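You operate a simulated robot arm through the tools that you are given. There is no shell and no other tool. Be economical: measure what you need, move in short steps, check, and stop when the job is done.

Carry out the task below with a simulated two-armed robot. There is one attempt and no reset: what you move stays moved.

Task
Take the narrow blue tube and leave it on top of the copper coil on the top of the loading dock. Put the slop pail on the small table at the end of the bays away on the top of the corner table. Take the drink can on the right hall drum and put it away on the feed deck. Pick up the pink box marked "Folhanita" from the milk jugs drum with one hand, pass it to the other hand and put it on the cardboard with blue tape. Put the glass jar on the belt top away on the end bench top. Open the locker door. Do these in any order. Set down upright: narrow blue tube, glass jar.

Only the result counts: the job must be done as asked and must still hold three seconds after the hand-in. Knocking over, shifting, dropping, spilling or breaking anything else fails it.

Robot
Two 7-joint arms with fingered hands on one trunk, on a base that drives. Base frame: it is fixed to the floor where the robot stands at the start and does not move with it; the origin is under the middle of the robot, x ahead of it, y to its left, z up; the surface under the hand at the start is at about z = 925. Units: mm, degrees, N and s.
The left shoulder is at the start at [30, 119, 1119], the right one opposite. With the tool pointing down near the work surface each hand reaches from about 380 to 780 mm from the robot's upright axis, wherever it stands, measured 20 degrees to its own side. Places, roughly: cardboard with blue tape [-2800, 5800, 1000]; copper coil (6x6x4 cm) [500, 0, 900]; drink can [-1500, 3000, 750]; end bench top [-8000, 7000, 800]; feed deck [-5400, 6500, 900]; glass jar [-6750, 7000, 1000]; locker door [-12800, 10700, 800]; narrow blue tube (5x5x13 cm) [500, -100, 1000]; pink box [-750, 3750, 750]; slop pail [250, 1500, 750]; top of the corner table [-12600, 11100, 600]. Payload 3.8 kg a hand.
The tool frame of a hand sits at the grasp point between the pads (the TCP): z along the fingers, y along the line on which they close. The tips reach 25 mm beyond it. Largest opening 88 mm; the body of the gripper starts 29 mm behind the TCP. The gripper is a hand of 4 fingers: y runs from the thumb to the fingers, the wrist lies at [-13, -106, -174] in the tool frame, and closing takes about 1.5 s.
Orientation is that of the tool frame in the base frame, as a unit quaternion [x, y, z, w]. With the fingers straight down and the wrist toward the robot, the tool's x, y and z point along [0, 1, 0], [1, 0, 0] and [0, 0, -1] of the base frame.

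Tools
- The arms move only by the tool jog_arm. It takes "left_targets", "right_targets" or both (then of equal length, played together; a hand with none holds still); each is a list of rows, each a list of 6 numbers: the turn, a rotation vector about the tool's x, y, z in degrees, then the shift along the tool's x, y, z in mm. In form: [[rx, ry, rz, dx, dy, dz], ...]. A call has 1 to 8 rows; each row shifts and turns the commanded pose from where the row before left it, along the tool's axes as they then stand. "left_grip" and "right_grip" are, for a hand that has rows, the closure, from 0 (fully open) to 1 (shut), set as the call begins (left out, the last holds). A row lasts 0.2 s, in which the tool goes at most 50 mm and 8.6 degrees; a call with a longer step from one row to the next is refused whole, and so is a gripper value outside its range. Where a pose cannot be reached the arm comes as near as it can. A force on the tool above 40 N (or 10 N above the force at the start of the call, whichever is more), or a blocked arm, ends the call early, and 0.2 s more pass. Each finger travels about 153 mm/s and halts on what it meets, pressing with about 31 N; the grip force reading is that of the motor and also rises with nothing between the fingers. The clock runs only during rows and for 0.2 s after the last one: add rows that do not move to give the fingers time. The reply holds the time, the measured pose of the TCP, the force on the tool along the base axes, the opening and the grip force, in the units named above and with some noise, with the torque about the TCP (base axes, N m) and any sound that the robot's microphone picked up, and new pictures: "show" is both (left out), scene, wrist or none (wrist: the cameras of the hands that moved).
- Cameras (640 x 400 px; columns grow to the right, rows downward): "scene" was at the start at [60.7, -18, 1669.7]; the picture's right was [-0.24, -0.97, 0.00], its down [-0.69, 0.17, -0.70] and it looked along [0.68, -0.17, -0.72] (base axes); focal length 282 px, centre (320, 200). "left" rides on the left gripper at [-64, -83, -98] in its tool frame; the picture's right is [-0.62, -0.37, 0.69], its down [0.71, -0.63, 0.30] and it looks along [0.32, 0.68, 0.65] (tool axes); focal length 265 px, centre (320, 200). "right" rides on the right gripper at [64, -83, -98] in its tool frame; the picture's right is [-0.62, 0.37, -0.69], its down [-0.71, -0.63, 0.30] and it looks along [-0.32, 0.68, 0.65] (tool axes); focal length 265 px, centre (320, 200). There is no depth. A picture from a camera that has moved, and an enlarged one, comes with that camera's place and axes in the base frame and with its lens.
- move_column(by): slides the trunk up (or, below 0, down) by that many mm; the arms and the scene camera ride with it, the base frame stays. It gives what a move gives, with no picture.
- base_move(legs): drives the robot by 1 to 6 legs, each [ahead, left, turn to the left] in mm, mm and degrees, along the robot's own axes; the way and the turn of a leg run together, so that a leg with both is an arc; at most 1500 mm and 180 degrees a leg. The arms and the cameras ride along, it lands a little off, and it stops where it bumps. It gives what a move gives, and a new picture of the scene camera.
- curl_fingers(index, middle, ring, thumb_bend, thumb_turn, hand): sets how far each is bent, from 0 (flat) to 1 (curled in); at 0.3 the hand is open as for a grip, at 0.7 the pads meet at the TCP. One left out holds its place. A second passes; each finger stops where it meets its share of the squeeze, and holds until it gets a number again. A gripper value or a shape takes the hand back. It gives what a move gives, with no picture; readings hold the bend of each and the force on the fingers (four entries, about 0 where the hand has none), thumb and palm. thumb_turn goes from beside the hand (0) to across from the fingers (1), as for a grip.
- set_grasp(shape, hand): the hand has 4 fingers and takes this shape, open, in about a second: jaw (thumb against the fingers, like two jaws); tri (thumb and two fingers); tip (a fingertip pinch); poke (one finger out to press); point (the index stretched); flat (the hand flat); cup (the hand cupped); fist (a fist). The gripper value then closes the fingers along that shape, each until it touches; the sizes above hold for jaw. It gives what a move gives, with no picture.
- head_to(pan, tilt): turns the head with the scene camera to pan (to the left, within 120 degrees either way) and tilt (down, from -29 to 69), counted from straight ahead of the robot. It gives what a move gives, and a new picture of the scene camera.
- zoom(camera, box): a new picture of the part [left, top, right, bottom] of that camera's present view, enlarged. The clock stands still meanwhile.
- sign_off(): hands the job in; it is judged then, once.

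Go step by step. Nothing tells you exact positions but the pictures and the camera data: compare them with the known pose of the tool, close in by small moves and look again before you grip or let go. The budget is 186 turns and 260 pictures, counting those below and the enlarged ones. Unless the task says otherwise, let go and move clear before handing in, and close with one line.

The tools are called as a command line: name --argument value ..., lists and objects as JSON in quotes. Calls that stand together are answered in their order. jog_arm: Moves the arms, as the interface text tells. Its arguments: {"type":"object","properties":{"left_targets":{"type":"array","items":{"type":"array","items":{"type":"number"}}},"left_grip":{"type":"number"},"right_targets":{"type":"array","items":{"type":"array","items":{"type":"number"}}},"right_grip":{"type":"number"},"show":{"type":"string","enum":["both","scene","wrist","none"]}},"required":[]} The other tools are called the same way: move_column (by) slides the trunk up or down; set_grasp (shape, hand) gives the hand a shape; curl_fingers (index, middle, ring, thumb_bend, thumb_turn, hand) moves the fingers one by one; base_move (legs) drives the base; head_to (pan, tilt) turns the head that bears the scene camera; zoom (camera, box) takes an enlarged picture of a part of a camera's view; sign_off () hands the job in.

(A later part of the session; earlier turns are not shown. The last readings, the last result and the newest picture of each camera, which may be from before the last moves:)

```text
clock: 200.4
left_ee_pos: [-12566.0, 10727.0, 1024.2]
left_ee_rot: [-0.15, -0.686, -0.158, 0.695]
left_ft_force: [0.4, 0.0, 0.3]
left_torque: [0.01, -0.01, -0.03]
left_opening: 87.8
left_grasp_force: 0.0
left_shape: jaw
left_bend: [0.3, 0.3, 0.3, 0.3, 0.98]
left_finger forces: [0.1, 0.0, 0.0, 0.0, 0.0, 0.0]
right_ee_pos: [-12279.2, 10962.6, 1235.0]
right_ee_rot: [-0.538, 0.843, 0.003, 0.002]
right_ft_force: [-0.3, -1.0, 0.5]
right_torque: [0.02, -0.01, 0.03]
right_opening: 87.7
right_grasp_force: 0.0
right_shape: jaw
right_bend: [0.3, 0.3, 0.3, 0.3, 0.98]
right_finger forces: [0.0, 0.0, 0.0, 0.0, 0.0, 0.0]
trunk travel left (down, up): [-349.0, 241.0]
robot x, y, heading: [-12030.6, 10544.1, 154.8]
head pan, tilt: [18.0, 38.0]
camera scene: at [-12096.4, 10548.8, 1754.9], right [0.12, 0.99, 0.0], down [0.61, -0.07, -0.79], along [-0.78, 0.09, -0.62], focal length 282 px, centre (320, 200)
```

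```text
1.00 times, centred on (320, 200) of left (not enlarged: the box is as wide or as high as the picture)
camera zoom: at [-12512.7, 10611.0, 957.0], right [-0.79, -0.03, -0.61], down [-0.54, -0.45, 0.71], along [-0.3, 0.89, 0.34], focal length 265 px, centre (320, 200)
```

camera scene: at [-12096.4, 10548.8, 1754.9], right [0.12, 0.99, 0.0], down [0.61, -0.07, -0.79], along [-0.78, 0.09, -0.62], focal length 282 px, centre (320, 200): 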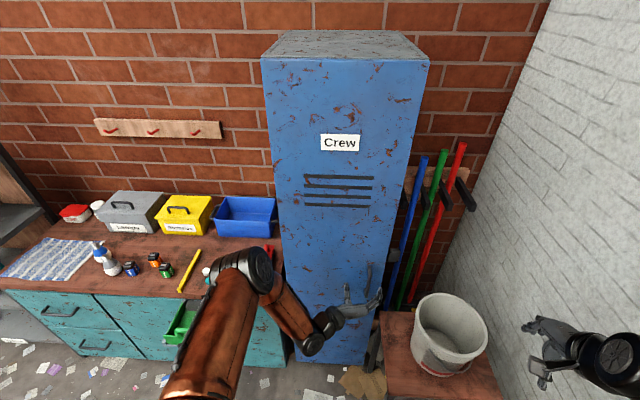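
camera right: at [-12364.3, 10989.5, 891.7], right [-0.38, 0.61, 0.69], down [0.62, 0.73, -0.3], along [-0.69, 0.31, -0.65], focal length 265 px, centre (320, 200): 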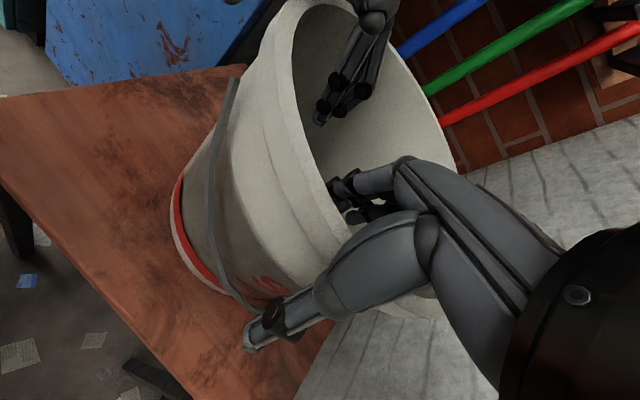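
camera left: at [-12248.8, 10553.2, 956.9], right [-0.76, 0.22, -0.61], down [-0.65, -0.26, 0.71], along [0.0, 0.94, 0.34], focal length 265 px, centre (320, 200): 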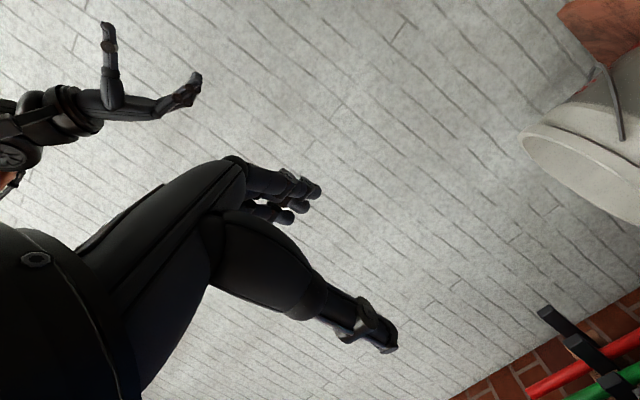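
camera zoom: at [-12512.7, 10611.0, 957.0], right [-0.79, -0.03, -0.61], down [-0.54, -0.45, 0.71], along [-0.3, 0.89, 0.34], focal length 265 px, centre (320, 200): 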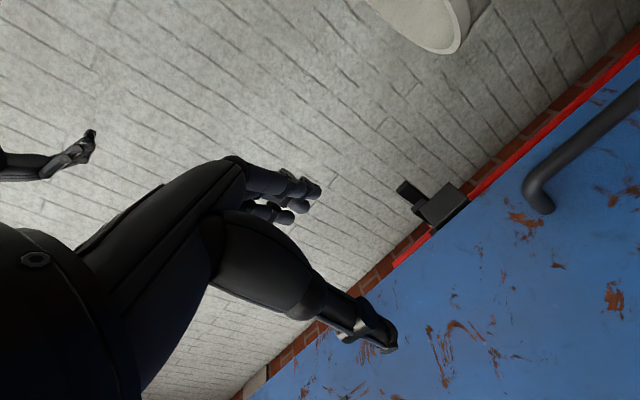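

The wrist camera shows the handle bar well. I zoom the scene view onto it to triangulate.

zoom --camera "scene" --box '[310, 220, 450, 320]'

move_column --by -150

zoom --camera "left" --box '[0, 0, 640, 400]'

zoom --camera "scene" --box '[310, 160, 450, 260]'

```text
4.00 times, centred on (380, 270) of scene
camera zoom: at [-12096.4, 10548.8, 1754.9], right [0.12, 0.99, 0.0], down [0.61, -0.07, -0.79], along [-0.78, 0.09, -0.62], focal length 1126 px, centre (80, -80)
```

zoom: 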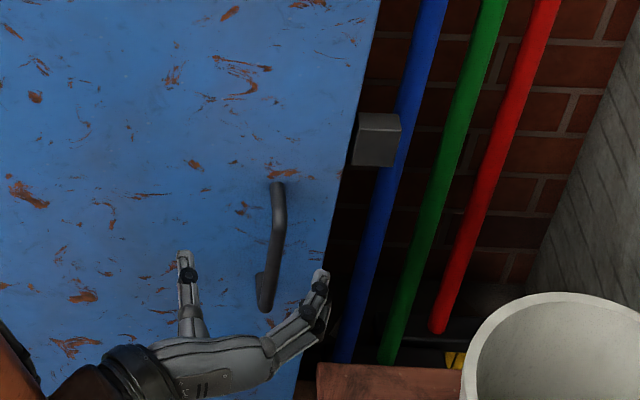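

```text
clock: 202.2
left_ee_pos: [-12565.1, 10726.3, 874.1]
left_ee_rot: [-0.15, -0.686, -0.159, 0.694]
left_ft_force: [-0.1, -0.4, -0.5]
left_torque: [0.0, 0.03, -0.02]
left_opening: 87.7
left_grasp_force: 0.0
left_shape: jaw
left_bend: [0.3, 0.3, 0.3, 0.3, 0.98]
left_finger forces: [0.0, 0.1, 0.0, 0.1, 0.1, 0.0]
right_ee_pos: [-12279.0, 10960.1, 1086.3]
right_ee_rot: [-0.537, 0.843, 0.002, 0.001]
right_ft_force: [0.0, 0.3, -0.2]
right_torque: [0.0, -0.03, 0.04]
right_opening: 88.0
right_grasp_force: 0.1
right_shape: jaw
right_bend: [0.3, 0.3, 0.3, 0.3, 0.98]
right_finger forces: [0.0, 0.0, 0.1, 0.0, 0.0, 0.0]
trunk travel left (down, up): [-199.0, 391.0]
robot x, y, heading: [-12030.1, 10546.2, 155.2]
head pan, tilt: [18.0, 38.0]
```

```text
1.00 times, centred on (320, 200) of left (not enlarged: the box is as wide or as high as the picture)
camera zoom: at [-12512.6, 10611.1, 807.2], right [-0.79, -0.03, -0.61], down [-0.54, -0.45, 0.71], along [-0.3, 0.89, 0.34], focal length 265 px, centre (320, 200)
```

zoom: 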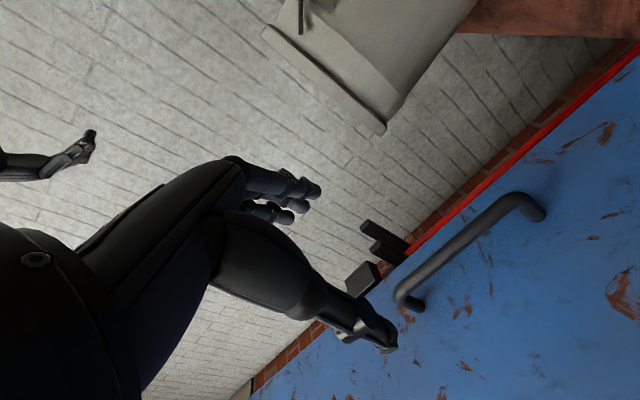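

```text
4.00 times, centred on (380, 210) of scene
camera zoom: at [-12096.1, 10548.8, 1605.1], right [0.12, 0.99, 0.0], down [0.61, -0.07, -0.79], along [-0.78, 0.09, -0.62], focal length 1126 px, centre (80, 160)
```

zoom: 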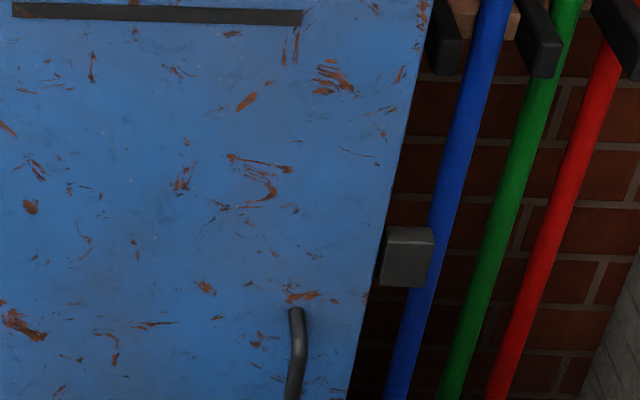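

Triangulated: the bar runs vertically from z 790 to 905 at about [-12700, 10797], some 150 mm ahead of the left TCP. I approach to 50 mm and check.

jog_arm --left_targets '[[0, 0, 0, -14, 4, 25], [0, 0, 0, -13, 4, 25], [0, 0, 0, 0, 0, 25], [0, 0, 0, 0, 0, 25], [0, 0, 0, 0, 0, 0]]'

```text
clock: 203.4
left_ee_pos: [-12652.1, 10778.0, 848.2]
left_ee_rot: [-0.15, -0.686, -0.157, 0.694]
left_ft_force: [-0.5, 0.2, 0.3]
left_torque: [0.01, -0.01, 0.01]
left_opening: 87.7
left_grasp_force: 0.1
left_shape: jaw
left_bend: [0.3, 0.3, 0.3, 0.3, 0.98]
left_finger forces: [0.1, 0.1, 0.0, 0.0, 0.0, 0.1]
right_ee_pos: [-12277.6, 10961.3, 1086.1]
right_ee_rot: [-0.537, 0.843, 0.002, 0.002]
right_ft_force: [-0.2, 0.4, 0.5]
right_torque: [-0.01, 0.0, 0.01]
right_opening: 87.8
right_grasp_force: 0.0
right_shape: jaw
right_bend: [0.3, 0.3, 0.3, 0.3, 0.98]
right_finger forces: [0.1, 0.0, 0.0, 0.0, 0.0, 0.0]
trunk travel left (down, up): [-199.0, 391.0]
robot x, y, heading: [-12029.9, 10545.3, 155.1]
head pan, tilt: [18.0, 38.0]
camera scene: at [-12096.2, 10548.7, 1604.9], right [0.12, 0.99, 0.0], down [0.61, -0.07, -0.79], along [-0.78, 0.09, -0.62], focal length 282 px, centre (320, 200)
camera left: at [-12599.4, 10661.5, 781.7], right [-0.79, -0.03, -0.61], down [-0.54, -0.45, 0.71], along [-0.3, 0.89, 0.34], focal length 265 px, centre (320, 200)
```

scene: 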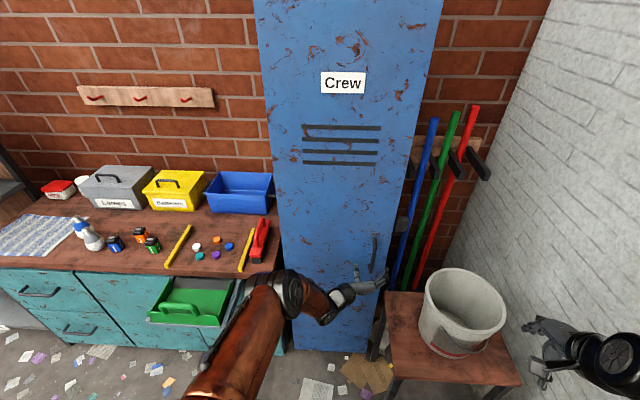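
left: 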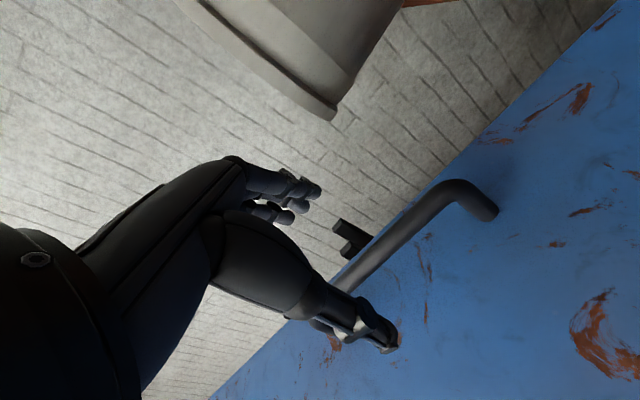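

The bar lies between thumb and fingers, about 50 mm ahead. I move 45 mm forward and close.

jog_arm --left_targets '[[0, 0, 0, 0, -1, 20], [0, 0, 0, 0, -1, 15], [0, 0, 0, 0, 0, 10], [0, 0, 0, 0, 0, 0]]' --show "wrist"

jog_arm --left_targets '[[0, 0, 0, 0, 0, 0], [0, 0, 0, 0, 0, 0], [0, 0, 0, 0, 0, 0], [0, 0, 0, 0, 0, 0], [0, 0, 0, 0, 0, 0], [0, 0, 0, 0, 0, 0], [0, 0, 0, 0, 0, 0]]' --left_grip 1 --show "wrist"

```text
clock: 204.4
left_ee_pos: [-12695.1, 10795.1, 848.1]
left_ee_rot: [-0.151, -0.686, -0.158, 0.694]
left_ft_force: [-0.7, 0.2, 0.3]
left_torque: [0.03, 0.0, 0.03]
left_opening: 87.7
left_grasp_force: 0.1
left_shape: jaw
left_bend: [0.3, 0.3, 0.3, 0.3, 0.98]
left_finger forces: [0.0, 0.0, 0.0, 0.0, 0.1, 0.0]
right_ee_pos: [-12279.2, 10961.5, 1085.7]
right_ee_rot: [-0.537, 0.844, 0.002, 0.001]
right_ft_force: [0.7, -0.5, 0.2]
right_torque: [0.0, -0.03, 0.03]
right_opening: 87.9
right_grasp_force: 0.0
right_shape: jaw
right_bend: [0.3, 0.3, 0.3, 0.3, 0.98]
right_finger forces: [0.1, 0.0, 0.1, 0.1, 0.0, 0.0]
trunk travel left (down, up): [-199.0, 391.0]
robot x, y, heading: [-12030.3, 10546.0, 155.3]
head pan, tilt: [18.0, 38.0]
camera left: at [-12641.4, 10678.9, 782.0], right [-0.79, -0.03, -0.61], down [-0.54, -0.45, 0.71], along [-0.3, 0.89, 0.34], focal length 265 px, centre (320, 200)
```

left: 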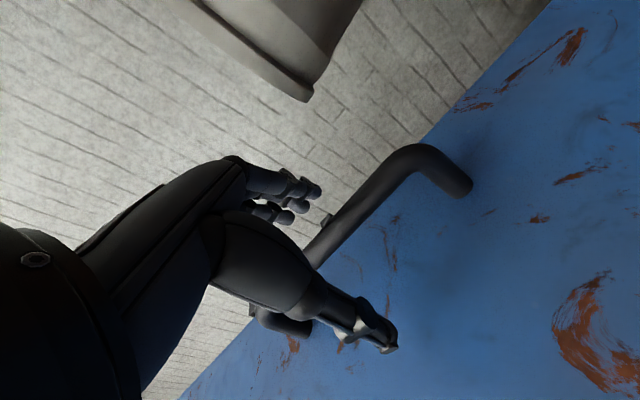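

```text
clock: 206.0
left_ee_pos: [-12695.7, 10794.0, 848.5]
left_ee_rot: [-0.149, -0.686, -0.157, 0.695]
left_ft_force: [-5.3, -2.7, 1.6]
left_torque: [-0.08, -0.04, 0.03]
left_opening: 6.6
left_grasp_force: 31.6
left_shape: jaw
left_bend: [0.72, 0.72, 0.71, 0.76, 1.0]
left_finger forces: [14.8, 3.5, 2.8, 0.1, 24.4, 0.0]
right_ee_pos: [-12279.6, 10960.6, 1086.5]
right_ee_rot: [-0.538, 0.843, 0.001, 0.004]
right_ft_force: [0.4, 0.4, 0.3]
right_torque: [-0.06, -0.02, -0.01]
right_opening: 87.5
right_grasp_force: 0.0
right_shape: jaw
right_bend: [0.3, 0.3, 0.3, 0.3, 0.98]
right_finger forces: [0.1, 0.0, 0.0, 0.0, 0.0, 0.1]
trunk travel left (down, up): [-199.0, 391.0]
robot x, y, heading: [-12027.3, 10543.0, 155.3]
head pan, tilt: [18.0, 38.0]
camera left: at [-12641.8, 10678.4, 781.8], right [-0.79, -0.03, -0.61], down [-0.54, -0.45, 0.71], along [-0.3, 0.89, 0.34], focal length 265 px, centre (320, 200)
```

left: 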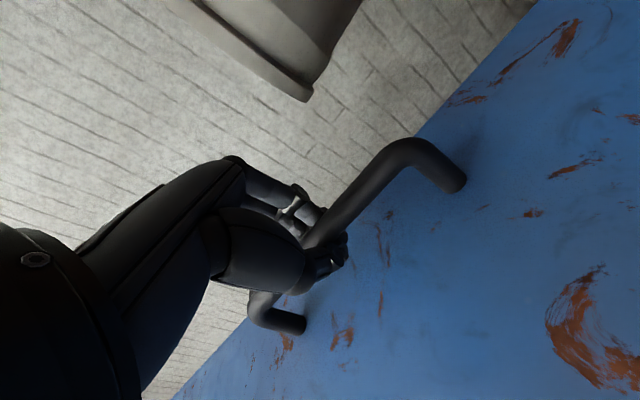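

The bar is gripped. I pull along the door's arc, first about 20 degrees, with the hinge assumed on the left.

jog_arm --left_targets '[[0, 0, 0, 0, 1, -15], [-2, 0, 0, 0, -1, -25], [-3, 0, 0, 0, -4, -30], [-3, 0, 0, 0, -5, -35], [0, 0, 0, 0, 0, 0]]'

```text
clock: 207.2
left_ee_pos: [-12607.6, 10737.5, 846.2]
left_ee_rot: [-0.198, -0.673, -0.205, 0.682]
left_ft_force: [-0.5, 0.1, 0.3]
left_torque: [-0.01, 0.01, -0.02]
left_opening: 5.6
left_grasp_force: 31.1
left_shape: jaw
left_bend: [0.73, 0.73, 0.7, 0.77, 1.0]
left_finger forces: [0.0, 0.0, 0.0, 0.1, 0.1, 0.0]
right_ee_pos: [-12279.3, 10961.3, 1085.6]
right_ee_rot: [-0.538, 0.843, 0.001, 0.002]
right_ft_force: [-0.2, 0.0, 0.1]
right_torque: [0.03, 0.0, 0.0]
right_opening: 87.8
right_grasp_force: 0.1
right_shape: jaw
right_bend: [0.3, 0.3, 0.3, 0.3, 0.98]
right_finger forces: [0.0, 0.0, 0.0, 0.0, 0.0, 0.0]
trunk travel left (down, up): [-199.0, 391.0]
robot x, y, heading: [-12032.6, 10542.1, 155.5]
head pan, tilt: [18.0, 38.0]
camera scene: at [-12096.5, 10549.1, 1604.9], right [0.12, 0.99, 0.0], down [0.61, -0.07, -0.79], along [-0.78, 0.09, -0.62], focal length 282 px, centre (320, 200)
camera left: at [-12570.6, 10615.6, 779.9], right [-0.79, 0.08, -0.61], down [-0.59, -0.37, 0.71], along [-0.17, 0.93, 0.34], focal length 265 px, centre (320, 200)
```

scene: 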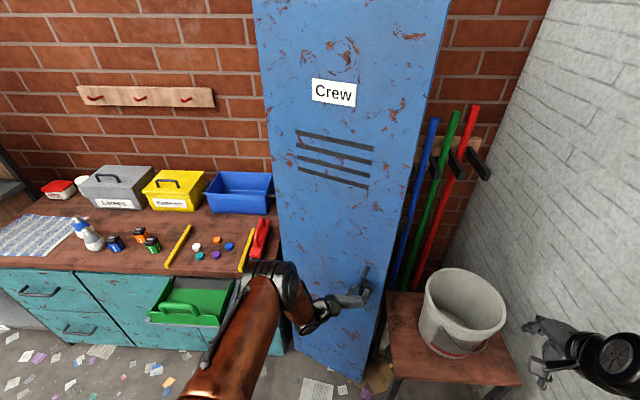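
left: 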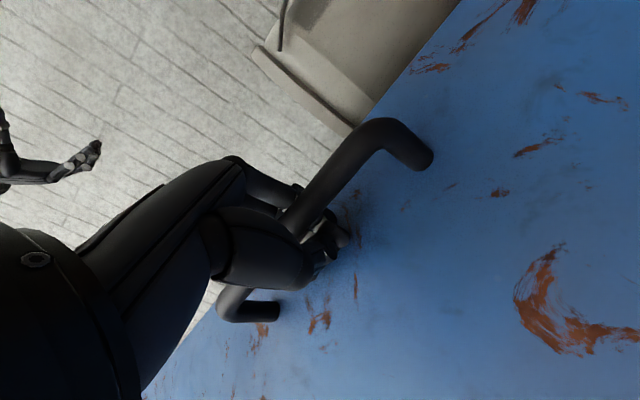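

The door is swinging open with the fingers hooked behind the bar. I continue along the arc.

jog_arm --left_targets '[[-4, 0, 0, 0, -7, -27], [-4, 0, 0, 0, -8, -26], [-4, 0, 0, 0, -9, -25], [-4, 0, 0, 0, -9, -25], [-4, 0, 0, 0, -9, -25], [-4, 0, 0, 0, -10, -25], [0, 0, 0, 0, 0, 0]]'

```text
clock: 208.7
left_ee_pos: [-12522.3, 10601.9, 843.5]
left_ee_rot: [-0.336, -0.616, -0.35, 0.621]
left_ft_force: [21.2, 7.1, 7.5]
left_torque: [-0.02, -0.26, 0.15]
left_opening: 6.1
left_grasp_force: 30.9
left_shape: jaw
left_bend: [0.73, 0.73, 0.71, 0.79, 1.0]
left_finger forces: [17.8, 0.0, 3.4, 0.0, 0.0, 0.0]
right_ee_pos: [-12277.3, 10962.8, 1086.8]
right_ee_rot: [-0.537, 0.844, 0.002, 0.001]
right_ft_force: [0.0, -0.5, 0.7]
right_torque: [-0.02, -0.01, 0.0]
right_opening: 87.6
right_grasp_force: 0.1
right_shape: jaw
right_bend: [0.3, 0.3, 0.3, 0.3, 0.98]
right_finger forces: [0.0, 0.0, 0.0, 0.2, 0.0, 0.0]
trunk travel left (down, up): [-199.0, 391.0]
robot x, y, heading: [-12031.1, 10543.5, 155.4]
head pan, tilt: [18.0, 38.0]
stopped in row 7 (left hand): the force on the tool passed its limit at 41 N (the readings are from after the stop); the commanded pose is now the measured one
camera scene: at [-12093.5, 10549.3, 1605.1], right [0.12, 0.99, 0.0], down [0.61, -0.07, -0.79], along [-0.78, 0.09, -0.61], focal length 282 px, centre (320, 200)
camera left: at [-12540.3, 10475.3, 775.9], right [-0.68, 0.4, -0.62], down [-0.7, -0.09, 0.71], along [0.23, 0.91, 0.34], focal length 265 px, centre (320, 200)
```

scene: 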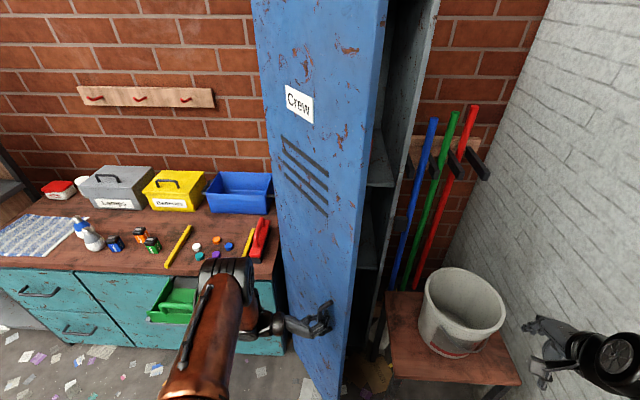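
left: 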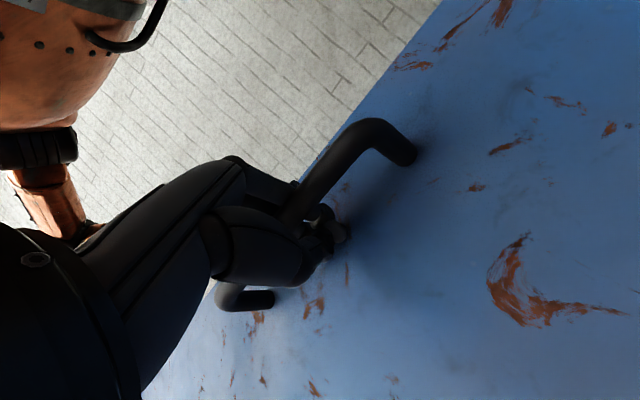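

The door is open about 50 degrees. To open it wider, I release the bar, withdraw the left hand, and then push the door from inside with the right hand.

jog_arm --left_targets '[[0, 0, 0, 0, 0, 0], [0, 0, 0, 0, 0, 0], [0, 0, 0, 0, 0, 0], [0, 0, 0, 0, 0, 0], [0, 0, 0, 0, 0, 0]]' --left_grip 0 --show "none"

jog_arm --left_targets '[[0, 0, 0, 0, 0, -25], [0, 0, 0, 0, 0, -40], [0, 0, 0, 0, 0, -40], [0, 0, 0, 45, 0, 0], [0, 0, 0, 45, 0, 0], [0, 0, 0, 45, 0, 0], [0, 0, 0, 45, 0, 0], [0, 0, 0, 0, 0, 0]]'

```text
clock: 209.9
left_ee_pos: [-12526.6, 10598.2, 842.5]
left_ee_rot: [-0.336, -0.617, -0.345, 0.622]
left_ft_force: [0.2, -0.1, -0.8]
left_torque: [0.01, 0.0, 0.01]
left_opening: 87.7
left_grasp_force: 0.0
left_shape: jaw
left_bend: [0.3, 0.3, 0.3, 0.3, 0.98]
left_finger forces: [0.0, 0.0, 0.1, 0.1, 0.0, 0.0]
right_ee_pos: [-12278.4, 10961.7, 1086.7]
right_ee_rot: [-0.537, 0.843, 0.002, 0.002]
right_ft_force: [-1.3, 0.3, -0.4]
right_torque: [-0.04, 0.02, 0.03]
right_opening: 87.7
right_grasp_force: 0.0
right_shape: jaw
right_bend: [0.3, 0.3, 0.3, 0.3, 0.98]
right_finger forces: [0.0, 0.1, 0.0, 0.0, 0.1, 0.0]
trunk travel left (down, up): [-199.0, 391.0]
robot x, y, heading: [-12031.6, 10548.5, 155.2]
head pan, tilt: [18.0, 38.0]
```

```text
clock: 211.7
left_ee_pos: [-12471.5, 10508.7, 1021.3]
left_ee_rot: [-0.335, -0.617, -0.344, 0.623]
left_ft_force: [-0.1, 1.1, -0.2]
left_torque: [-0.03, 0.02, 0.0]
left_opening: 87.7
left_grasp_force: 0.0
left_shape: jaw
left_bend: [0.3, 0.3, 0.3, 0.3, 0.98]
left_finger forces: [0.0, 0.0, 0.0, 0.0, 0.1, 0.0]
right_ee_pos: [-12279.4, 10961.7, 1086.2]
right_ee_rot: [-0.538, 0.843, 0.002, 0.003]
right_ft_force: [0.1, -0.1, 0.6]
right_torque: [0.03, -0.01, 0.02]
right_opening: 87.7
right_grasp_force: 0.0
right_shape: jaw
right_bend: [0.3, 0.3, 0.3, 0.3, 0.98]
right_finger forces: [0.1, 0.0, 0.0, 0.0, 0.1, 0.0]
trunk travel left (down, up): [-199.0, 391.0]
robot x, y, heading: [-12028.8, 10546.1, 155.1]
head pan, tilt: [18.0, 38.0]
camera scene: at [-12096.5, 10548.8, 1604.8], right [0.12, 0.99, 0.0], down [0.61, -0.07, -0.79], along [-0.78, 0.09, -0.62], focal length 282 px, centre (320, 200)
camera left: at [-12487.4, 10381.0, 954.5], right [-0.68, 0.39, -0.61], down [-0.7, -0.09, 0.71], along [0.22, 0.91, 0.34], focal length 265 px, centre (320, 200)
```

scene: 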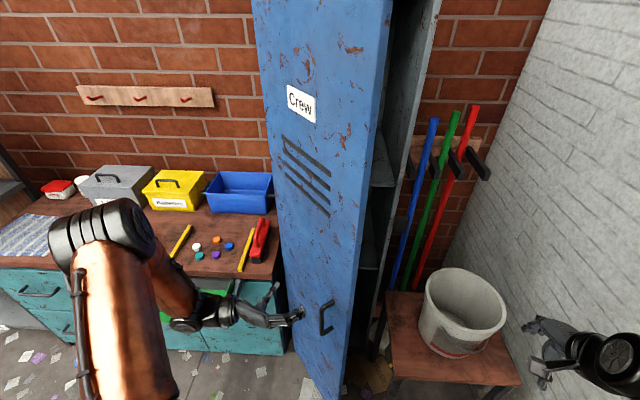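
left: 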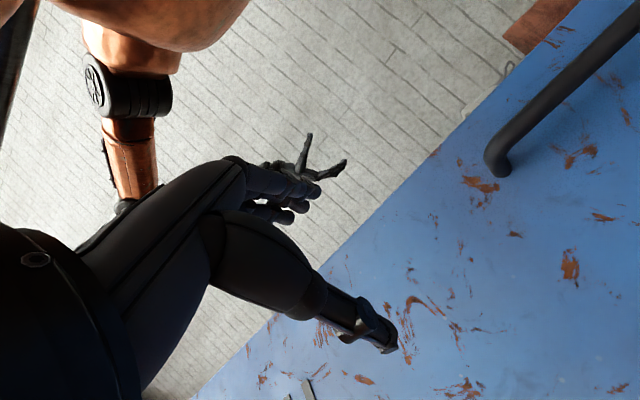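

I back off 180 mm so the left hand is out of the door's sweep, then bring the right hand to the inside of the door.

base_move --legs '[[-180, 0, 0]]'

jog_arm --right_targets '[[0, 0, 0, 0, 45, 0], [0, 0, 0, 0, 45, 0], [0, 0, 0, 0, 45, 0], [0, 0, 0, 0, 45, 0], [0, 0, 0, 0, 45, 0], [0, 0, 0, 0, 35, 0], [0, 0, 0, 45, 0, 0], [0, 0, 0, 45, 0, 0]]' --left_targets '[[0, 0, 0, 40, 0, 0], [0, 0, 0, 40, 0, 0], [0, 0, 0, 40, 0, 0], [0, 0, 0, 0, 0, 0], [0, 0, 0, 0, 0, 0], [0, 0, 0, 0, 0, 0], [0, 0, 0, 0, 0, 0], [0, 0, 0, 0, 0, 0]]' --show "scene"

```text
clock: 213.2
left_ee_pos: [-12301.7, 10428.8, 1021.6]
left_ee_rot: [-0.334, -0.618, -0.343, 0.624]
left_ft_force: [0.7, 0.2, 1.1]
left_torque: [-0.02, 0.02, -0.01]
left_opening: 87.8
left_grasp_force: 0.0
left_shape: jaw
left_bend: [0.3, 0.3, 0.3, 0.3, 0.98]
left_finger forces: [0.0, 0.0, 0.0, 0.0, 0.1, 0.0]
right_ee_pos: [-12112.2, 10883.6, 1086.5]
right_ee_rot: [-0.538, 0.843, 0.003, 0.003]
right_ft_force: [-0.1, -0.5, -0.6]
right_torque: [0.02, 0.03, -0.01]
right_opening: 87.8
right_grasp_force: 0.1
right_shape: jaw
right_bend: [0.3, 0.3, 0.3, 0.3, 0.98]
right_finger forces: [0.0, 0.0, 0.0, 0.0, 0.0, 0.1]
trunk travel left (down, up): [-199.0, 391.0]
robot x, y, heading: [-11866.6, 10466.0, 155.4]
head pan, tilt: [18.0, 38.0]
camera scene: at [-11927.5, 10471.0, 1605.0], right [0.12, 0.99, 0.0], down [0.61, -0.07, -0.79], along [-0.78, 0.09, -0.61], focal length 282 px, centre (320, 200)
```

scene: 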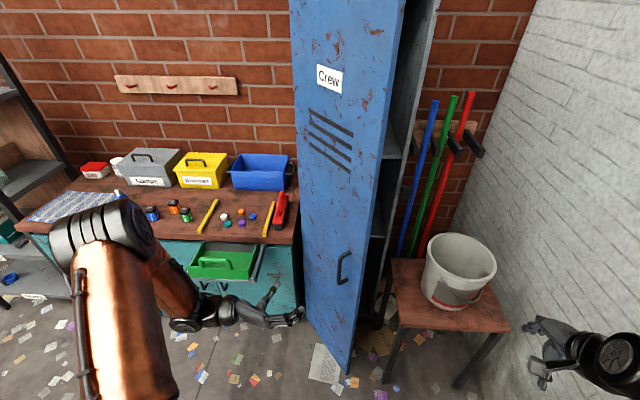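

```text
clock: 215.0
left_ee_pos: [-12304.8, 10425.9, 1140.2]
left_ee_rot: [-0.333, -0.619, -0.343, 0.623]
left_ft_force: [0.3, 0.2, 0.0]
left_torque: [-0.02, 0.02, -0.02]
left_opening: 87.5
left_grasp_force: 0.1
left_shape: jaw
left_bend: [0.3, 0.3, 0.3, 0.3, 0.98]
left_finger forces: [0.0, 0.1, 0.0, 0.0, 0.1, 0.0]
right_ee_pos: [-12387.3, 10910.9, 1086.2]
right_ee_rot: [-0.538, 0.843, 0.002, 0.002]
right_ft_force: [-0.3, 0.4, -0.5]
right_torque: [-0.01, 0.01, 0.04]
right_opening: 88.1
right_grasp_force: 0.1
right_shape: jaw
right_bend: [0.3, 0.3, 0.3, 0.3, 0.98]
right_finger forces: [0.0, 0.0, 0.0, 0.0, 0.0, 0.1]
trunk travel left (down, up): [-199.0, 391.0]
robot x, y, heading: [-11864.2, 10471.0, 155.3]
head pan, tilt: [18.0, 38.0]
camera scene: at [-11930.1, 10471.1, 1604.9], right [0.12, 0.99, 0.0], down [0.61, -0.07, -0.79], along [-0.78, 0.09, -0.62], focal length 282 px, centre (320, 200)
```

scene: 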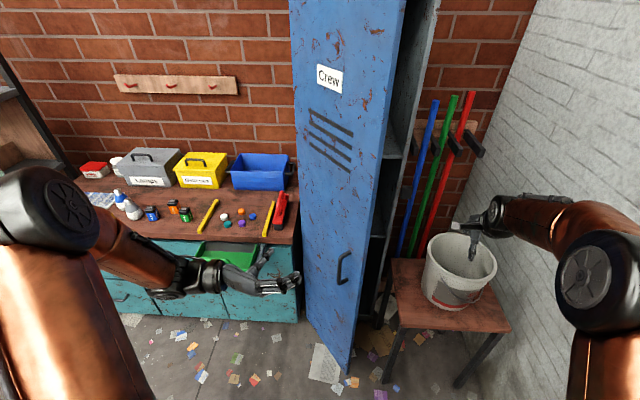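

The door's free edge is near [-12497, 10688]. I reach a little further in and start pushing it to the left.

jog_arm --right_targets '[[0, 0, 0, 0, 40, 0], [0, 0, 0, 10, 40, 0], [0, 0, 0, 45, 0, 0], [0, 0, 0, 45, 0, 0], [0, 0, 0, 45, 0, 0], [0, 0, 0, 40, 0, 0], [0, 0, 0, 40, 0, 0], [0, 0, 0, 0, 0, 0]]' --show "scene"

base_move --legs '[[0, 180, 0]]'

```text
clock: 216.5
left_ee_pos: [-12303.8, 10427.1, 1140.3]
left_ee_rot: [-0.335, -0.618, -0.345, 0.622]
left_ft_force: [-0.2, -0.2, 0.1]
left_torque: [-0.03, 0.01, -0.03]
left_opening: 87.6
left_grasp_force: 0.1
left_shape: jaw
left_bend: [0.3, 0.3, 0.3, 0.3, 0.98]
left_finger forces: [0.1, 0.1, 0.0, 0.0, 0.0, 0.0]
right_ee_pos: [-12527.5, 10782.9, 1082.1]
right_ee_rot: [-0.537, 0.844, 0.004, 0.011]
right_ft_force: [-0.7, -0.8, 0.1]
right_torque: [0.0, 0.01, -0.02]
right_opening: 87.9
right_grasp_force: 0.2
right_shape: jaw
right_bend: [0.3, 0.3, 0.3, 0.3, 0.97]
right_finger forces: [0.0, 0.0, 0.0, 0.1, 0.1, 0.0]
right hand out of reach, approached as far as the arm can: row 6, 7
trunk travel left (down, up): [-199.0, 391.0]
robot x, y, heading: [-11860.7, 10470.2, 155.2]
head pan, tilt: [18.0, 38.0]
stopped in row 7 (right hand): the force on the tool passed its limit at 56 N (the readings are from after the stop); the commanded pose is now the measured one
camera scene: at [-11929.9, 10471.4, 1604.9], right [0.12, 0.99, 0.0], down [0.61, -0.07, -0.79], along [-0.78, 0.1, -0.62], focal length 282 px, centre (320, 200)
```

scene: 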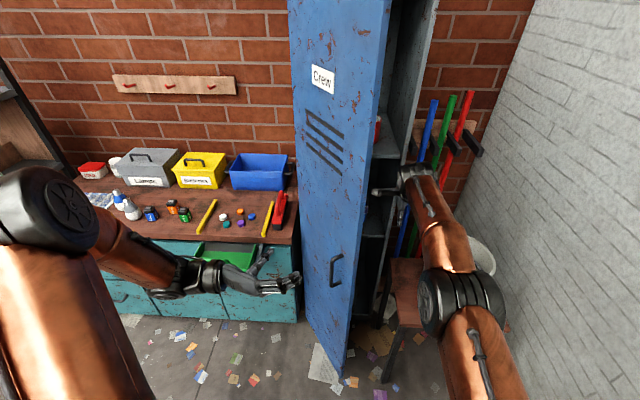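

```text
clock: 217.9
left_ee_pos: [-12377.6, 10267.2, 1141.9]
left_ee_rot: [-0.335, -0.619, -0.344, 0.622]
left_ft_force: [-0.2, -0.7, -1.4]
left_torque: [0.03, 0.01, -0.03]
left_opening: 87.7
left_grasp_force: 0.1
left_shape: jaw
left_bend: [0.3, 0.3, 0.3, 0.3, 0.98]
left_finger forces: [0.0, 0.0, 0.1, 0.0, 0.0, 0.0]
right_ee_pos: [-12602.7, 10621.6, 1081.9]
right_ee_rot: [-0.538, 0.843, 0.005, 0.012]
right_ft_force: [0.4, 0.1, -0.2]
right_torque: [0.02, 0.03, -0.05]
right_opening: 87.6
right_grasp_force: 0.0
right_shape: jaw
right_bend: [0.3, 0.3, 0.3, 0.3, 0.97]
right_finger forces: [0.0, 0.1, 0.0, 0.1, 0.0, 0.1]
trunk travel left (down, up): [-199.0, 391.0]
robot x, y, heading: [-11934.8, 10310.0, 155.3]
head pan, tilt: [18.0, 38.0]
camera scene: at [-12004.0, 10310.9, 1604.9], right [0.12, 0.99, 0.0], down [0.61, -0.07, -0.79], along [-0.78, 0.09, -0.62], focal length 282 px, centre (320, 200)
```

scene: 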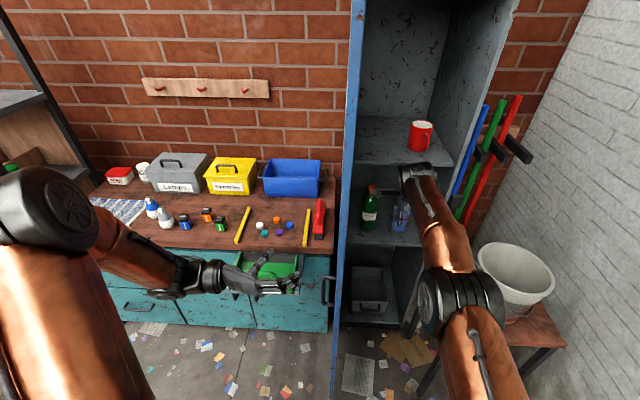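

The door now stands open about 90 degrees with the shelves exposed. I back out carefully and check that it stays open.

base_move --legs '[[-450, -60, 0]]'

```text
clock: 220.7
left_ee_pos: [-11939.9, 10132.4, 1140.9]
left_ee_rot: [-0.335, -0.617, -0.345, 0.622]
left_ft_force: [0.2, 0.5, 0.4]
left_torque: [0.01, 0.02, 0.01]
left_opening: 87.7
left_grasp_force: 0.0
left_shape: jaw
left_bend: [0.3, 0.3, 0.3, 0.3, 0.98]
left_finger forces: [0.0, 0.0, 0.0, 0.0, 0.0, 0.0]
right_ee_pos: [-12162.4, 10487.8, 1081.7]
right_ee_rot: [-0.537, 0.844, 0.005, 0.011]
right_ft_force: [-0.1, -0.1, 0.3]
right_torque: [-0.04, 0.02, -0.01]
right_opening: 87.9
right_grasp_force: 0.0
right_shape: jaw
right_bend: [0.3, 0.3, 0.3, 0.3, 0.97]
right_finger forces: [0.0, 0.1, 0.0, 0.1, 0.1, 0.0]
trunk travel left (down, up): [-199.0, 391.0]
robot x, y, heading: [-11500.3, 10173.3, 155.0]
head pan, tilt: [18.0, 38.0]
camera scene: at [-11565.7, 10176.0, 1605.0], right [0.12, 0.99, 0.0], down [0.61, -0.07, -0.79], along [-0.78, 0.1, -0.62], focal length 282 px, centre (320, 200)
```

scene: 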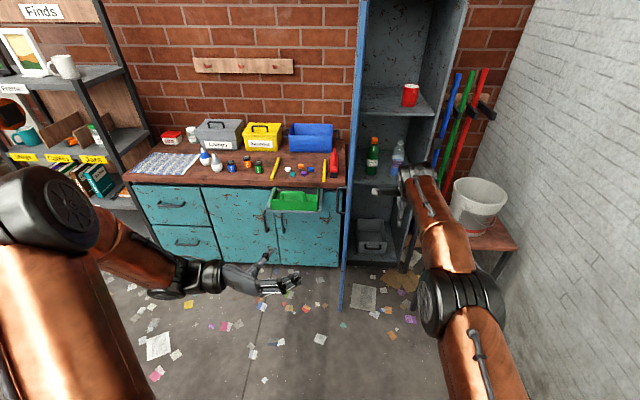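

The locker stands open and nothing was disturbed. I now bring both hands back to their downward carrying pose.

jog_arm --left_targets '[[8, 0, 0, 0, 0, 0], [8, 0, 0, 0, 0, 0], [8, 0, 0, 0, 0, 0], [8, 0, 0, 0, 0, 0], [0, -8.2, 0, 0, 0, 0], [0, -8.2, 0, 0, 0, 0], [0, -8.2, 0, 0, 0, 0], [0, -8.2, 0, 0, 0, 0]]' --right_targets '[[0, 0, 0, -30, -30, 0], [0, 0, 0, -30, -35, 0], [0, 0, 0, -30, -35, 0], [0, 0, 0, -30, -35, 0], [0, 0, 0, -30, -35, 0], [0, 0, 0, -30, -35, 0], [0, 0, 0, -30, -35, 0], [0, 0, 0, -30, -35, -10]]' --show "none"

jog_arm --left_targets '[[0, -8.2, 0, 0, 0, 0], [0, -8.2, 0, 0, 0, 0], [0, -8.2, 0, 0, 0, 0], [0, -8.2, 0, 0, 0, 0], [0, -8.2, 0, 0, 0, 0], [0, -8.2, 0, 0, 0, 0], [0, -8, 0, 0, 0, 0], [0, 0, -8.2, 0, 0, 0]]' --show "none"

jog_arm --left_targets '[[0, 0, -8.2, 0, 0, 0], [0, 0, -8.2, 0, 0, 0], [0, 0, -8.2, 0, 0, 0], [0, 0, -8.2, 0, 0, 0], [0, 0, -8.2, 0, 0, 0], [0, 0, -8.2, 0, 0, 0], [0, 0, -8.2, 0, 0, 0], [0, 0, -8.2, 0, 0, 0]]' --show "none"

jog_arm --left_targets '[[0, 0, -8.2, 0, 0, 0], [0, 0, -8, 0, 0, 0], [0, 0, 0, 0, 0, 0]]' --show "scene"

```text
clock: 222.5
left_ee_pos: [-11944.5, 10131.3, 1140.7]
left_ee_rot: [0.19, 0.855, 0.111, -0.469]
left_ft_force: [-0.4, -1.2, -0.4]
left_torque: [-0.01, 0.0, -0.02]
left_opening: 87.9
left_grasp_force: 0.1
left_shape: jaw
left_bend: [0.3, 0.3, 0.3, 0.3, 0.98]
left_finger forces: [0.0, 0.0, 0.0, 0.0, 0.0, 0.1]
left hand out of reach, approached as far as the arm can: row 4
right_ee_pos: [-11813.2, 10587.5, 1102.1]
right_ee_rot: [-0.537, 0.844, 0.005, 0.009]
right_ft_force: [-0.1, -0.4, -0.2]
right_torque: [-0.02, 0.06, 0.0]
right_opening: 87.7
right_grasp_force: 0.1
right_shape: jaw
right_bend: [0.3, 0.3, 0.3, 0.3, 0.97]
right_finger forces: [0.0, 0.1, 0.0, 0.1, 0.1, 0.1]
trunk travel left (down, up): [-199.0, 391.0]
robot x, y, heading: [-11499.8, 10172.5, 154.9]
head pan, tilt: [18.0, 38.0]
```

```text
clock: 224.3
left_ee_pos: [-11943.6, 10130.9, 1140.7]
left_ee_rot: [0.15, 0.989, 0.008, 0.0]
left_ft_force: [-0.2, -0.4, -0.2]
left_torque: [-0.01, 0.03, 0.04]
left_opening: 87.9
left_grasp_force: 0.0
left_shape: jaw
left_bend: [0.3, 0.3, 0.3, 0.3, 0.98]
left_finger forces: [0.0, 0.1, 0.0, 0.0, 0.0, 0.0]
right_ee_pos: [-11813.3, 10588.0, 1101.0]
right_ee_rot: [-0.536, 0.844, 0.004, 0.01]
right_ft_force: [0.1, -0.2, -1.5]
right_torque: [-0.02, -0.02, 0.03]
right_opening: 87.9
right_grasp_force: 0.1
right_shape: jaw
right_bend: [0.3, 0.3, 0.3, 0.3, 0.97]
right_finger forces: [0.0, 0.0, 0.0, 0.0, 0.1, 0.0]
trunk travel left (down, up): [-199.0, 391.0]
robot x, y, heading: [-11499.4, 10171.0, 155.1]
head pan, tilt: [18.0, 38.0]
```

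```text
clock: 226.1
left_ee_pos: [-11945.5, 10130.5, 1141.0]
left_ee_rot: [-0.392, 0.92, 0.01, 0.003]
left_ft_force: [0.1, 0.2, -0.1]
left_torque: [0.02, 0.02, -0.01]
left_opening: 87.7
left_grasp_force: 0.1
left_shape: jaw
left_bend: [0.3, 0.3, 0.3, 0.3, 0.98]
left_finger forces: [0.1, 0.1, 0.1, 0.1, 0.1, 0.0]
right_ee_pos: [-11814.3, 10587.9, 1099.9]
right_ee_rot: [-0.536, 0.844, 0.003, 0.011]
right_ft_force: [-1.1, 1.0, -0.1]
right_torque: [0.0, 0.0, 0.02]
right_opening: 87.9
right_grasp_force: 0.1
right_shape: jaw
right_bend: [0.3, 0.3, 0.3, 0.3, 0.97]
right_finger forces: [0.1, 0.0, 0.1, 0.0, 0.0, 0.0]
trunk travel left (down, up): [-199.0, 391.0]
robot x, y, heading: [-11500.3, 10172.0, 154.9]
head pan, tilt: [18.0, 38.0]
```

```text
clock: 226.9
left_ee_pos: [-11944.6, 10130.1, 1139.7]
left_ee_rot: [-0.534, 0.845, 0.006, 0.003]
left_ft_force: [0.3, 0.0, 0.0]
left_torque: [0.03, 0.04, 0.02]
left_opening: 87.5
left_grasp_force: 0.1
left_shape: jaw
left_bend: [0.3, 0.3, 0.3, 0.3, 0.98]
left_finger forces: [0.0, 0.0, 0.0, 0.0, 0.0, 0.0]
right_ee_pos: [-11815.8, 10586.5, 1100.5]
right_ee_rot: [-0.537, 0.844, 0.005, 0.011]
right_ft_force: [0.3, -0.4, 0.8]
right_torque: [0.01, -0.02, -0.01]
right_opening: 87.8
right_grasp_force: 0.0
right_shape: jaw
right_bend: [0.3, 0.3, 0.3, 0.3, 0.97]
right_finger forces: [0.0, 0.0, 0.0, 0.0, 0.0, 0.0]
trunk travel left (down, up): [-199.0, 391.0]
robot x, y, heading: [-11497.9, 10170.3, 155.0]
head pan, tilt: [18.0, 38.0]
camera scene: at [-11566.3, 10175.2, 1604.9], right [0.12, 0.99, 0.0], down [0.61, -0.07, -0.79], along [-0.78, 0.1, -0.62], focal length 282 px, centre (320, 200)
```

scene: 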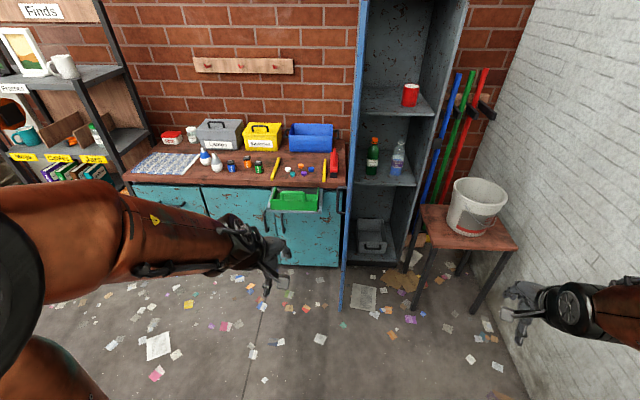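

Both arms are in carrying pose. Next is the glass jar on the belt, so I leave the corner and drive across the open floor north of the wooden table, then look.

base_move --legs '[[0, 800, 0], [0, 0, -162.7], [1300, 0, 0], [1260, 0, 0]]'

head_to --pan -30 --tilt 20

```text
clock: 250.1
left_ee_pos: [-8907.8, 9111.6, 1139.4]
left_ee_rot: [0.772, 0.636, -0.002, 0.007]
left_ft_force: [-0.1, 0.0, -0.4]
left_torque: [0.01, -0.01, 0.0]
left_opening: 87.7
left_grasp_force: 0.1
left_shape: jaw
left_bend: [0.3, 0.3, 0.3, 0.3, 0.98]
left_finger forces: [0.1, 0.0, 0.0, 0.0, 0.0, 0.1]
right_ee_pos: [-8919.2, 8637.4, 1101.0]
right_ee_rot: [0.77, 0.638, -0.01, 0.005]
right_ft_force: [1.0, 0.4, -0.5]
right_torque: [0.0, 0.01, 0.02]
right_opening: 87.7
right_grasp_force: 0.1
right_shape: jaw
right_bend: [0.3, 0.3, 0.3, 0.3, 0.97]
right_finger forces: [0.1, 0.0, 0.1, 0.1, 0.1, 0.0]
trunk travel left (down, up): [-199.0, 391.0]
robot x, y, heading: [-9328.0, 8960.4, -10.6]
head pan, tilt: [18.0, 38.0]
camera scene: at [-9260.4, 8976.0, 1604.9], right [0.13, -0.99, 0.0], down [-0.61, -0.08, -0.79], along [0.78, 0.1, -0.62], focal length 282 px, centre (320, 200)
```

scene: 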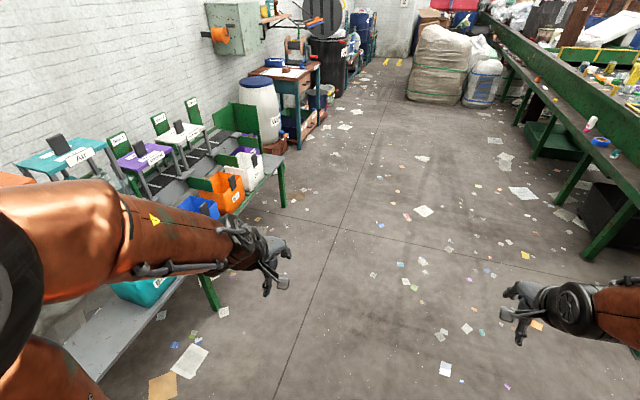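

```text
clock: 251.3
left_ee_pos: [-8908.1, 9111.2, 1141.6]
left_ee_rot: [0.771, 0.636, -0.003, 0.006]
left_ft_force: [0.4, 0.4, -0.2]
left_torque: [0.01, 0.02, -0.01]
left_opening: 87.6
left_grasp_force: 0.1
left_shape: jaw
left_bend: [0.3, 0.3, 0.3, 0.3, 0.98]
left_finger forces: [0.1, 0.0, 0.1, 0.1, 0.0, 0.1]
right_ee_pos: [-8919.9, 8637.3, 1100.5]
right_ee_rot: [0.769, 0.639, -0.01, 0.005]
right_ft_force: [-0.8, 0.0, -0.1]
right_torque: [0.01, 0.01, 0.0]
right_opening: 88.0
right_grasp_force: 0.0
right_shape: jaw
right_bend: [0.3, 0.3, 0.3, 0.3, 0.97]
right_finger forces: [0.0, 0.1, 0.1, 0.0, 0.0, 0.0]
trunk travel left (down, up): [-199.0, 391.0]
robot x, y, heading: [-9331.1, 8956.0, -10.2]
head pan, tilt: [-30.0, 20.0]
camera scene: at [-9275.5, 8904.4, 1633.3], right [-0.65, -0.76, 0.0], down [-0.26, 0.22, -0.94], along [0.72, -0.61, -0.34], focal length 282 px, centre (320, 200)
```

scene: 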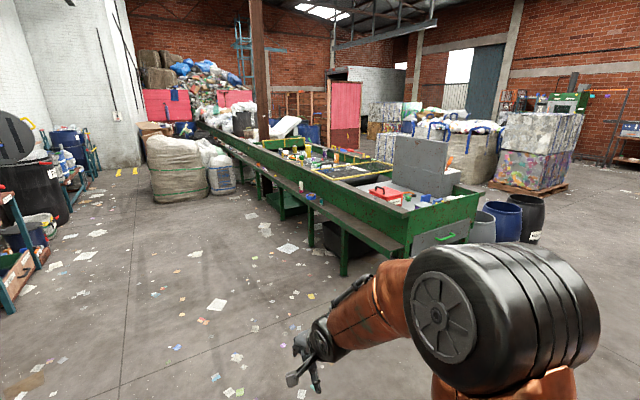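

I see the whole belt line from the north side, with a clear lane along it. I zoom onto the belt to find the jar and the end bench.

zoom --camera "scene" --box '[230, 120, 390, 220]'

zoom --camera "scene" --box '[350, 120, 510, 220]'

```text
4.00 times, centred on (310, 170) of scene
camera zoom: at [-9275.5, 8904.4, 1633.3], right [-0.65, -0.76, 0.0], down [-0.26, 0.22, -0.94], along [0.72, -0.61, -0.34], focal length 1126 px, centre (360, 320)
```

zoom: 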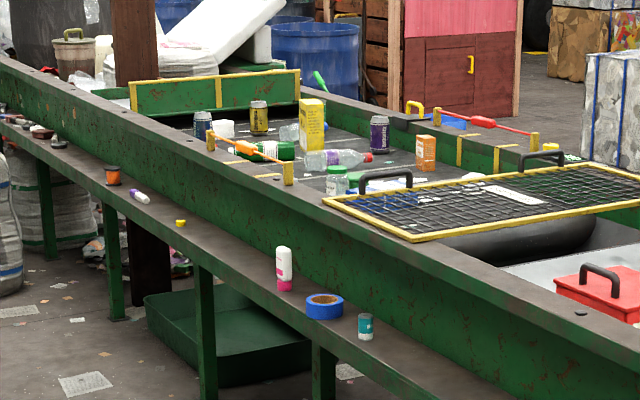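

```text
4.00 times, centred on (430, 170) of scene
camera zoom: at [-9275.5, 8904.4, 1633.3], right [-0.65, -0.76, 0.0], down [-0.26, 0.22, -0.94], along [0.72, -0.61, -0.34], focal length 1126 px, centre (-120, 320)
```

zoom: 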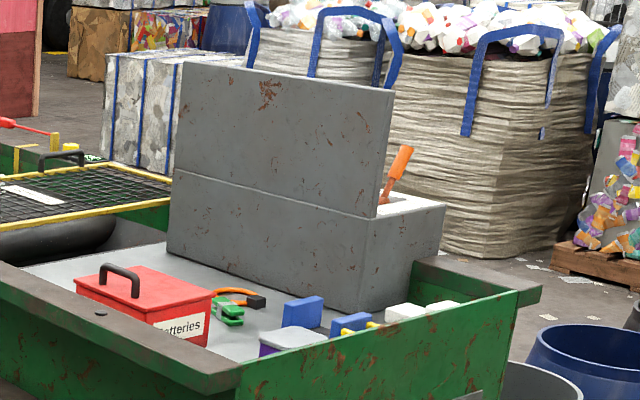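

The jar with a green lid is on the belt near [-6870, 6950], and the end bench is the grey-topped end section near [-8000, 6900]. I drive to its west end with the trunk raised, to look for free space.

move_column --by 250

base_move --legs '[[0, 0, -73], [1250, 0, 0], [650, 0, 0], [0, 0, 80]]'

head_to --pan 0 --tilt 35

```text
clock: 253.8
left_ee_pos: [-8907.8, 9112.0, 1390.3]
left_ee_rot: [0.772, 0.636, -0.003, 0.007]
left_ft_force: [-0.7, 0.5, -0.1]
left_torque: [0.0, -0.01, 0.02]
left_opening: 87.8
left_grasp_force: 0.0
left_shape: jaw
left_bend: [0.3, 0.3, 0.3, 0.3, 0.98]
left_finger forces: [0.1, 0.1, 0.1, 0.0, 0.0, 0.0]
right_ee_pos: [-8920.1, 8636.6, 1351.4]
right_ee_rot: [0.77, 0.638, -0.011, 0.005]
right_ft_force: [0.4, -0.7, -0.7]
right_torque: [0.01, 0.0, 0.01]
right_opening: 88.0
right_grasp_force: 0.0
right_shape: jaw
right_bend: [0.3, 0.3, 0.3, 0.3, 0.97]
right_finger forces: [0.0, 0.0, 0.0, 0.1, 0.0, 0.0]
trunk travel left (down, up): [-449.0, 141.0]
robot x, y, heading: [-9331.3, 8957.4, -10.3]
head pan, tilt: [-30.0, 20.0]
```

```text
clock: 269.8
left_ee_pos: [-8707.5, 7296.0, 1389.2]
left_ee_rot: [0.732, 0.682, -0.002, 0.006]
left_ft_force: [-0.2, 0.6, 0.4]
left_torque: [0.0, -0.01, -0.03]
left_opening: 87.7
left_grasp_force: 0.1
left_shape: jaw
left_bend: [0.3, 0.3, 0.3, 0.3, 0.98]
left_finger forces: [0.1, 0.0, 0.0, 0.1, 0.1, 0.0]
right_ee_pos: [-8662.4, 6822.9, 1350.5]
right_ee_rot: [0.73, 0.683, -0.009, 0.007]
right_ft_force: [0.5, -0.1, 0.3]
right_torque: [0.01, 0.02, -0.04]
right_opening: 87.7
right_grasp_force: 0.0
right_shape: jaw
right_bend: [0.3, 0.3, 0.3, 0.3, 0.97]
right_finger forces: [0.0, 0.0, 0.0, 0.1, 0.0, 0.0]
trunk travel left (down, up): [-449.0, 141.0]
robot x, y, heading: [-9106.1, 7093.0, -3.5]
head pan, tilt: [-30.0, 20.0]
camera scene: at [-9047.7, 7044.7, 1883.3], right [-0.55, -0.83, 0.0], down [-0.29, 0.19, -0.94], along [0.78, -0.52, -0.34], focal length 282 px, centre (320, 200)
```

scene: 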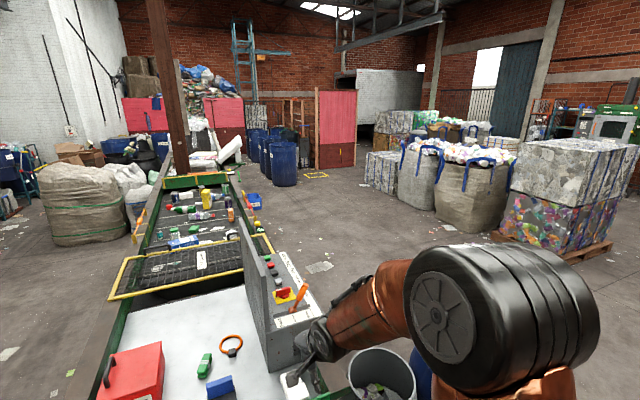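

```text
clock: 270.8
left_ee_pos: [-8708.1, 7294.6, 1390.1]
left_ee_rot: [0.732, 0.681, -0.002, 0.006]
left_ft_force: [-0.2, 0.8, 0.4]
left_torque: [-0.03, -0.01, 0.03]
left_opening: 87.7
left_grasp_force: 0.1
left_shape: jaw
left_bend: [0.3, 0.3, 0.3, 0.3, 0.98]
left_finger forces: [0.0, 0.0, 0.0, 0.0, 0.1, 0.0]
right_ee_pos: [-8662.7, 6821.7, 1350.8]
right_ee_rot: [0.729, 0.684, -0.01, 0.006]
right_ft_force: [0.1, 0.1, -0.6]
right_torque: [0.02, 0.01, 0.0]
right_opening: 87.7
right_grasp_force: 0.1
right_shape: jaw
right_bend: [0.3, 0.3, 0.3, 0.3, 0.97]
right_finger forces: [0.0, 0.0, 0.0, 0.1, 0.0, 0.0]
trunk travel left (down, up): [-449.0, 141.0]
robot x, y, heading: [-9112.5, 7094.1, -3.4]
head pan, tilt: [0.0, 35.0]
camera scene: at [-9037.5, 7090.6, 1859.5], right [-0.06, -1.0, 0.0], down [-0.57, 0.04, -0.82], along [0.82, -0.05, -0.57], focal length 282 px, centre (320, 200)
```

scene: 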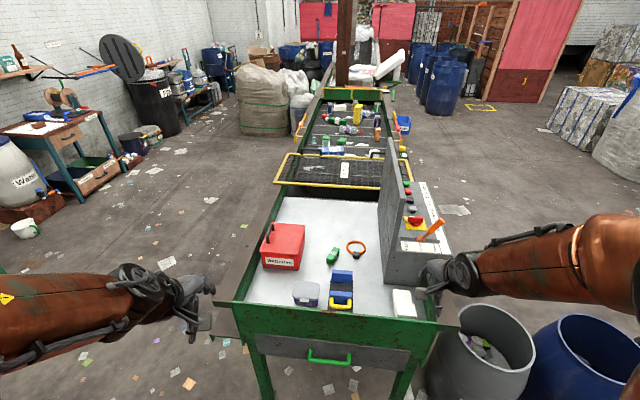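

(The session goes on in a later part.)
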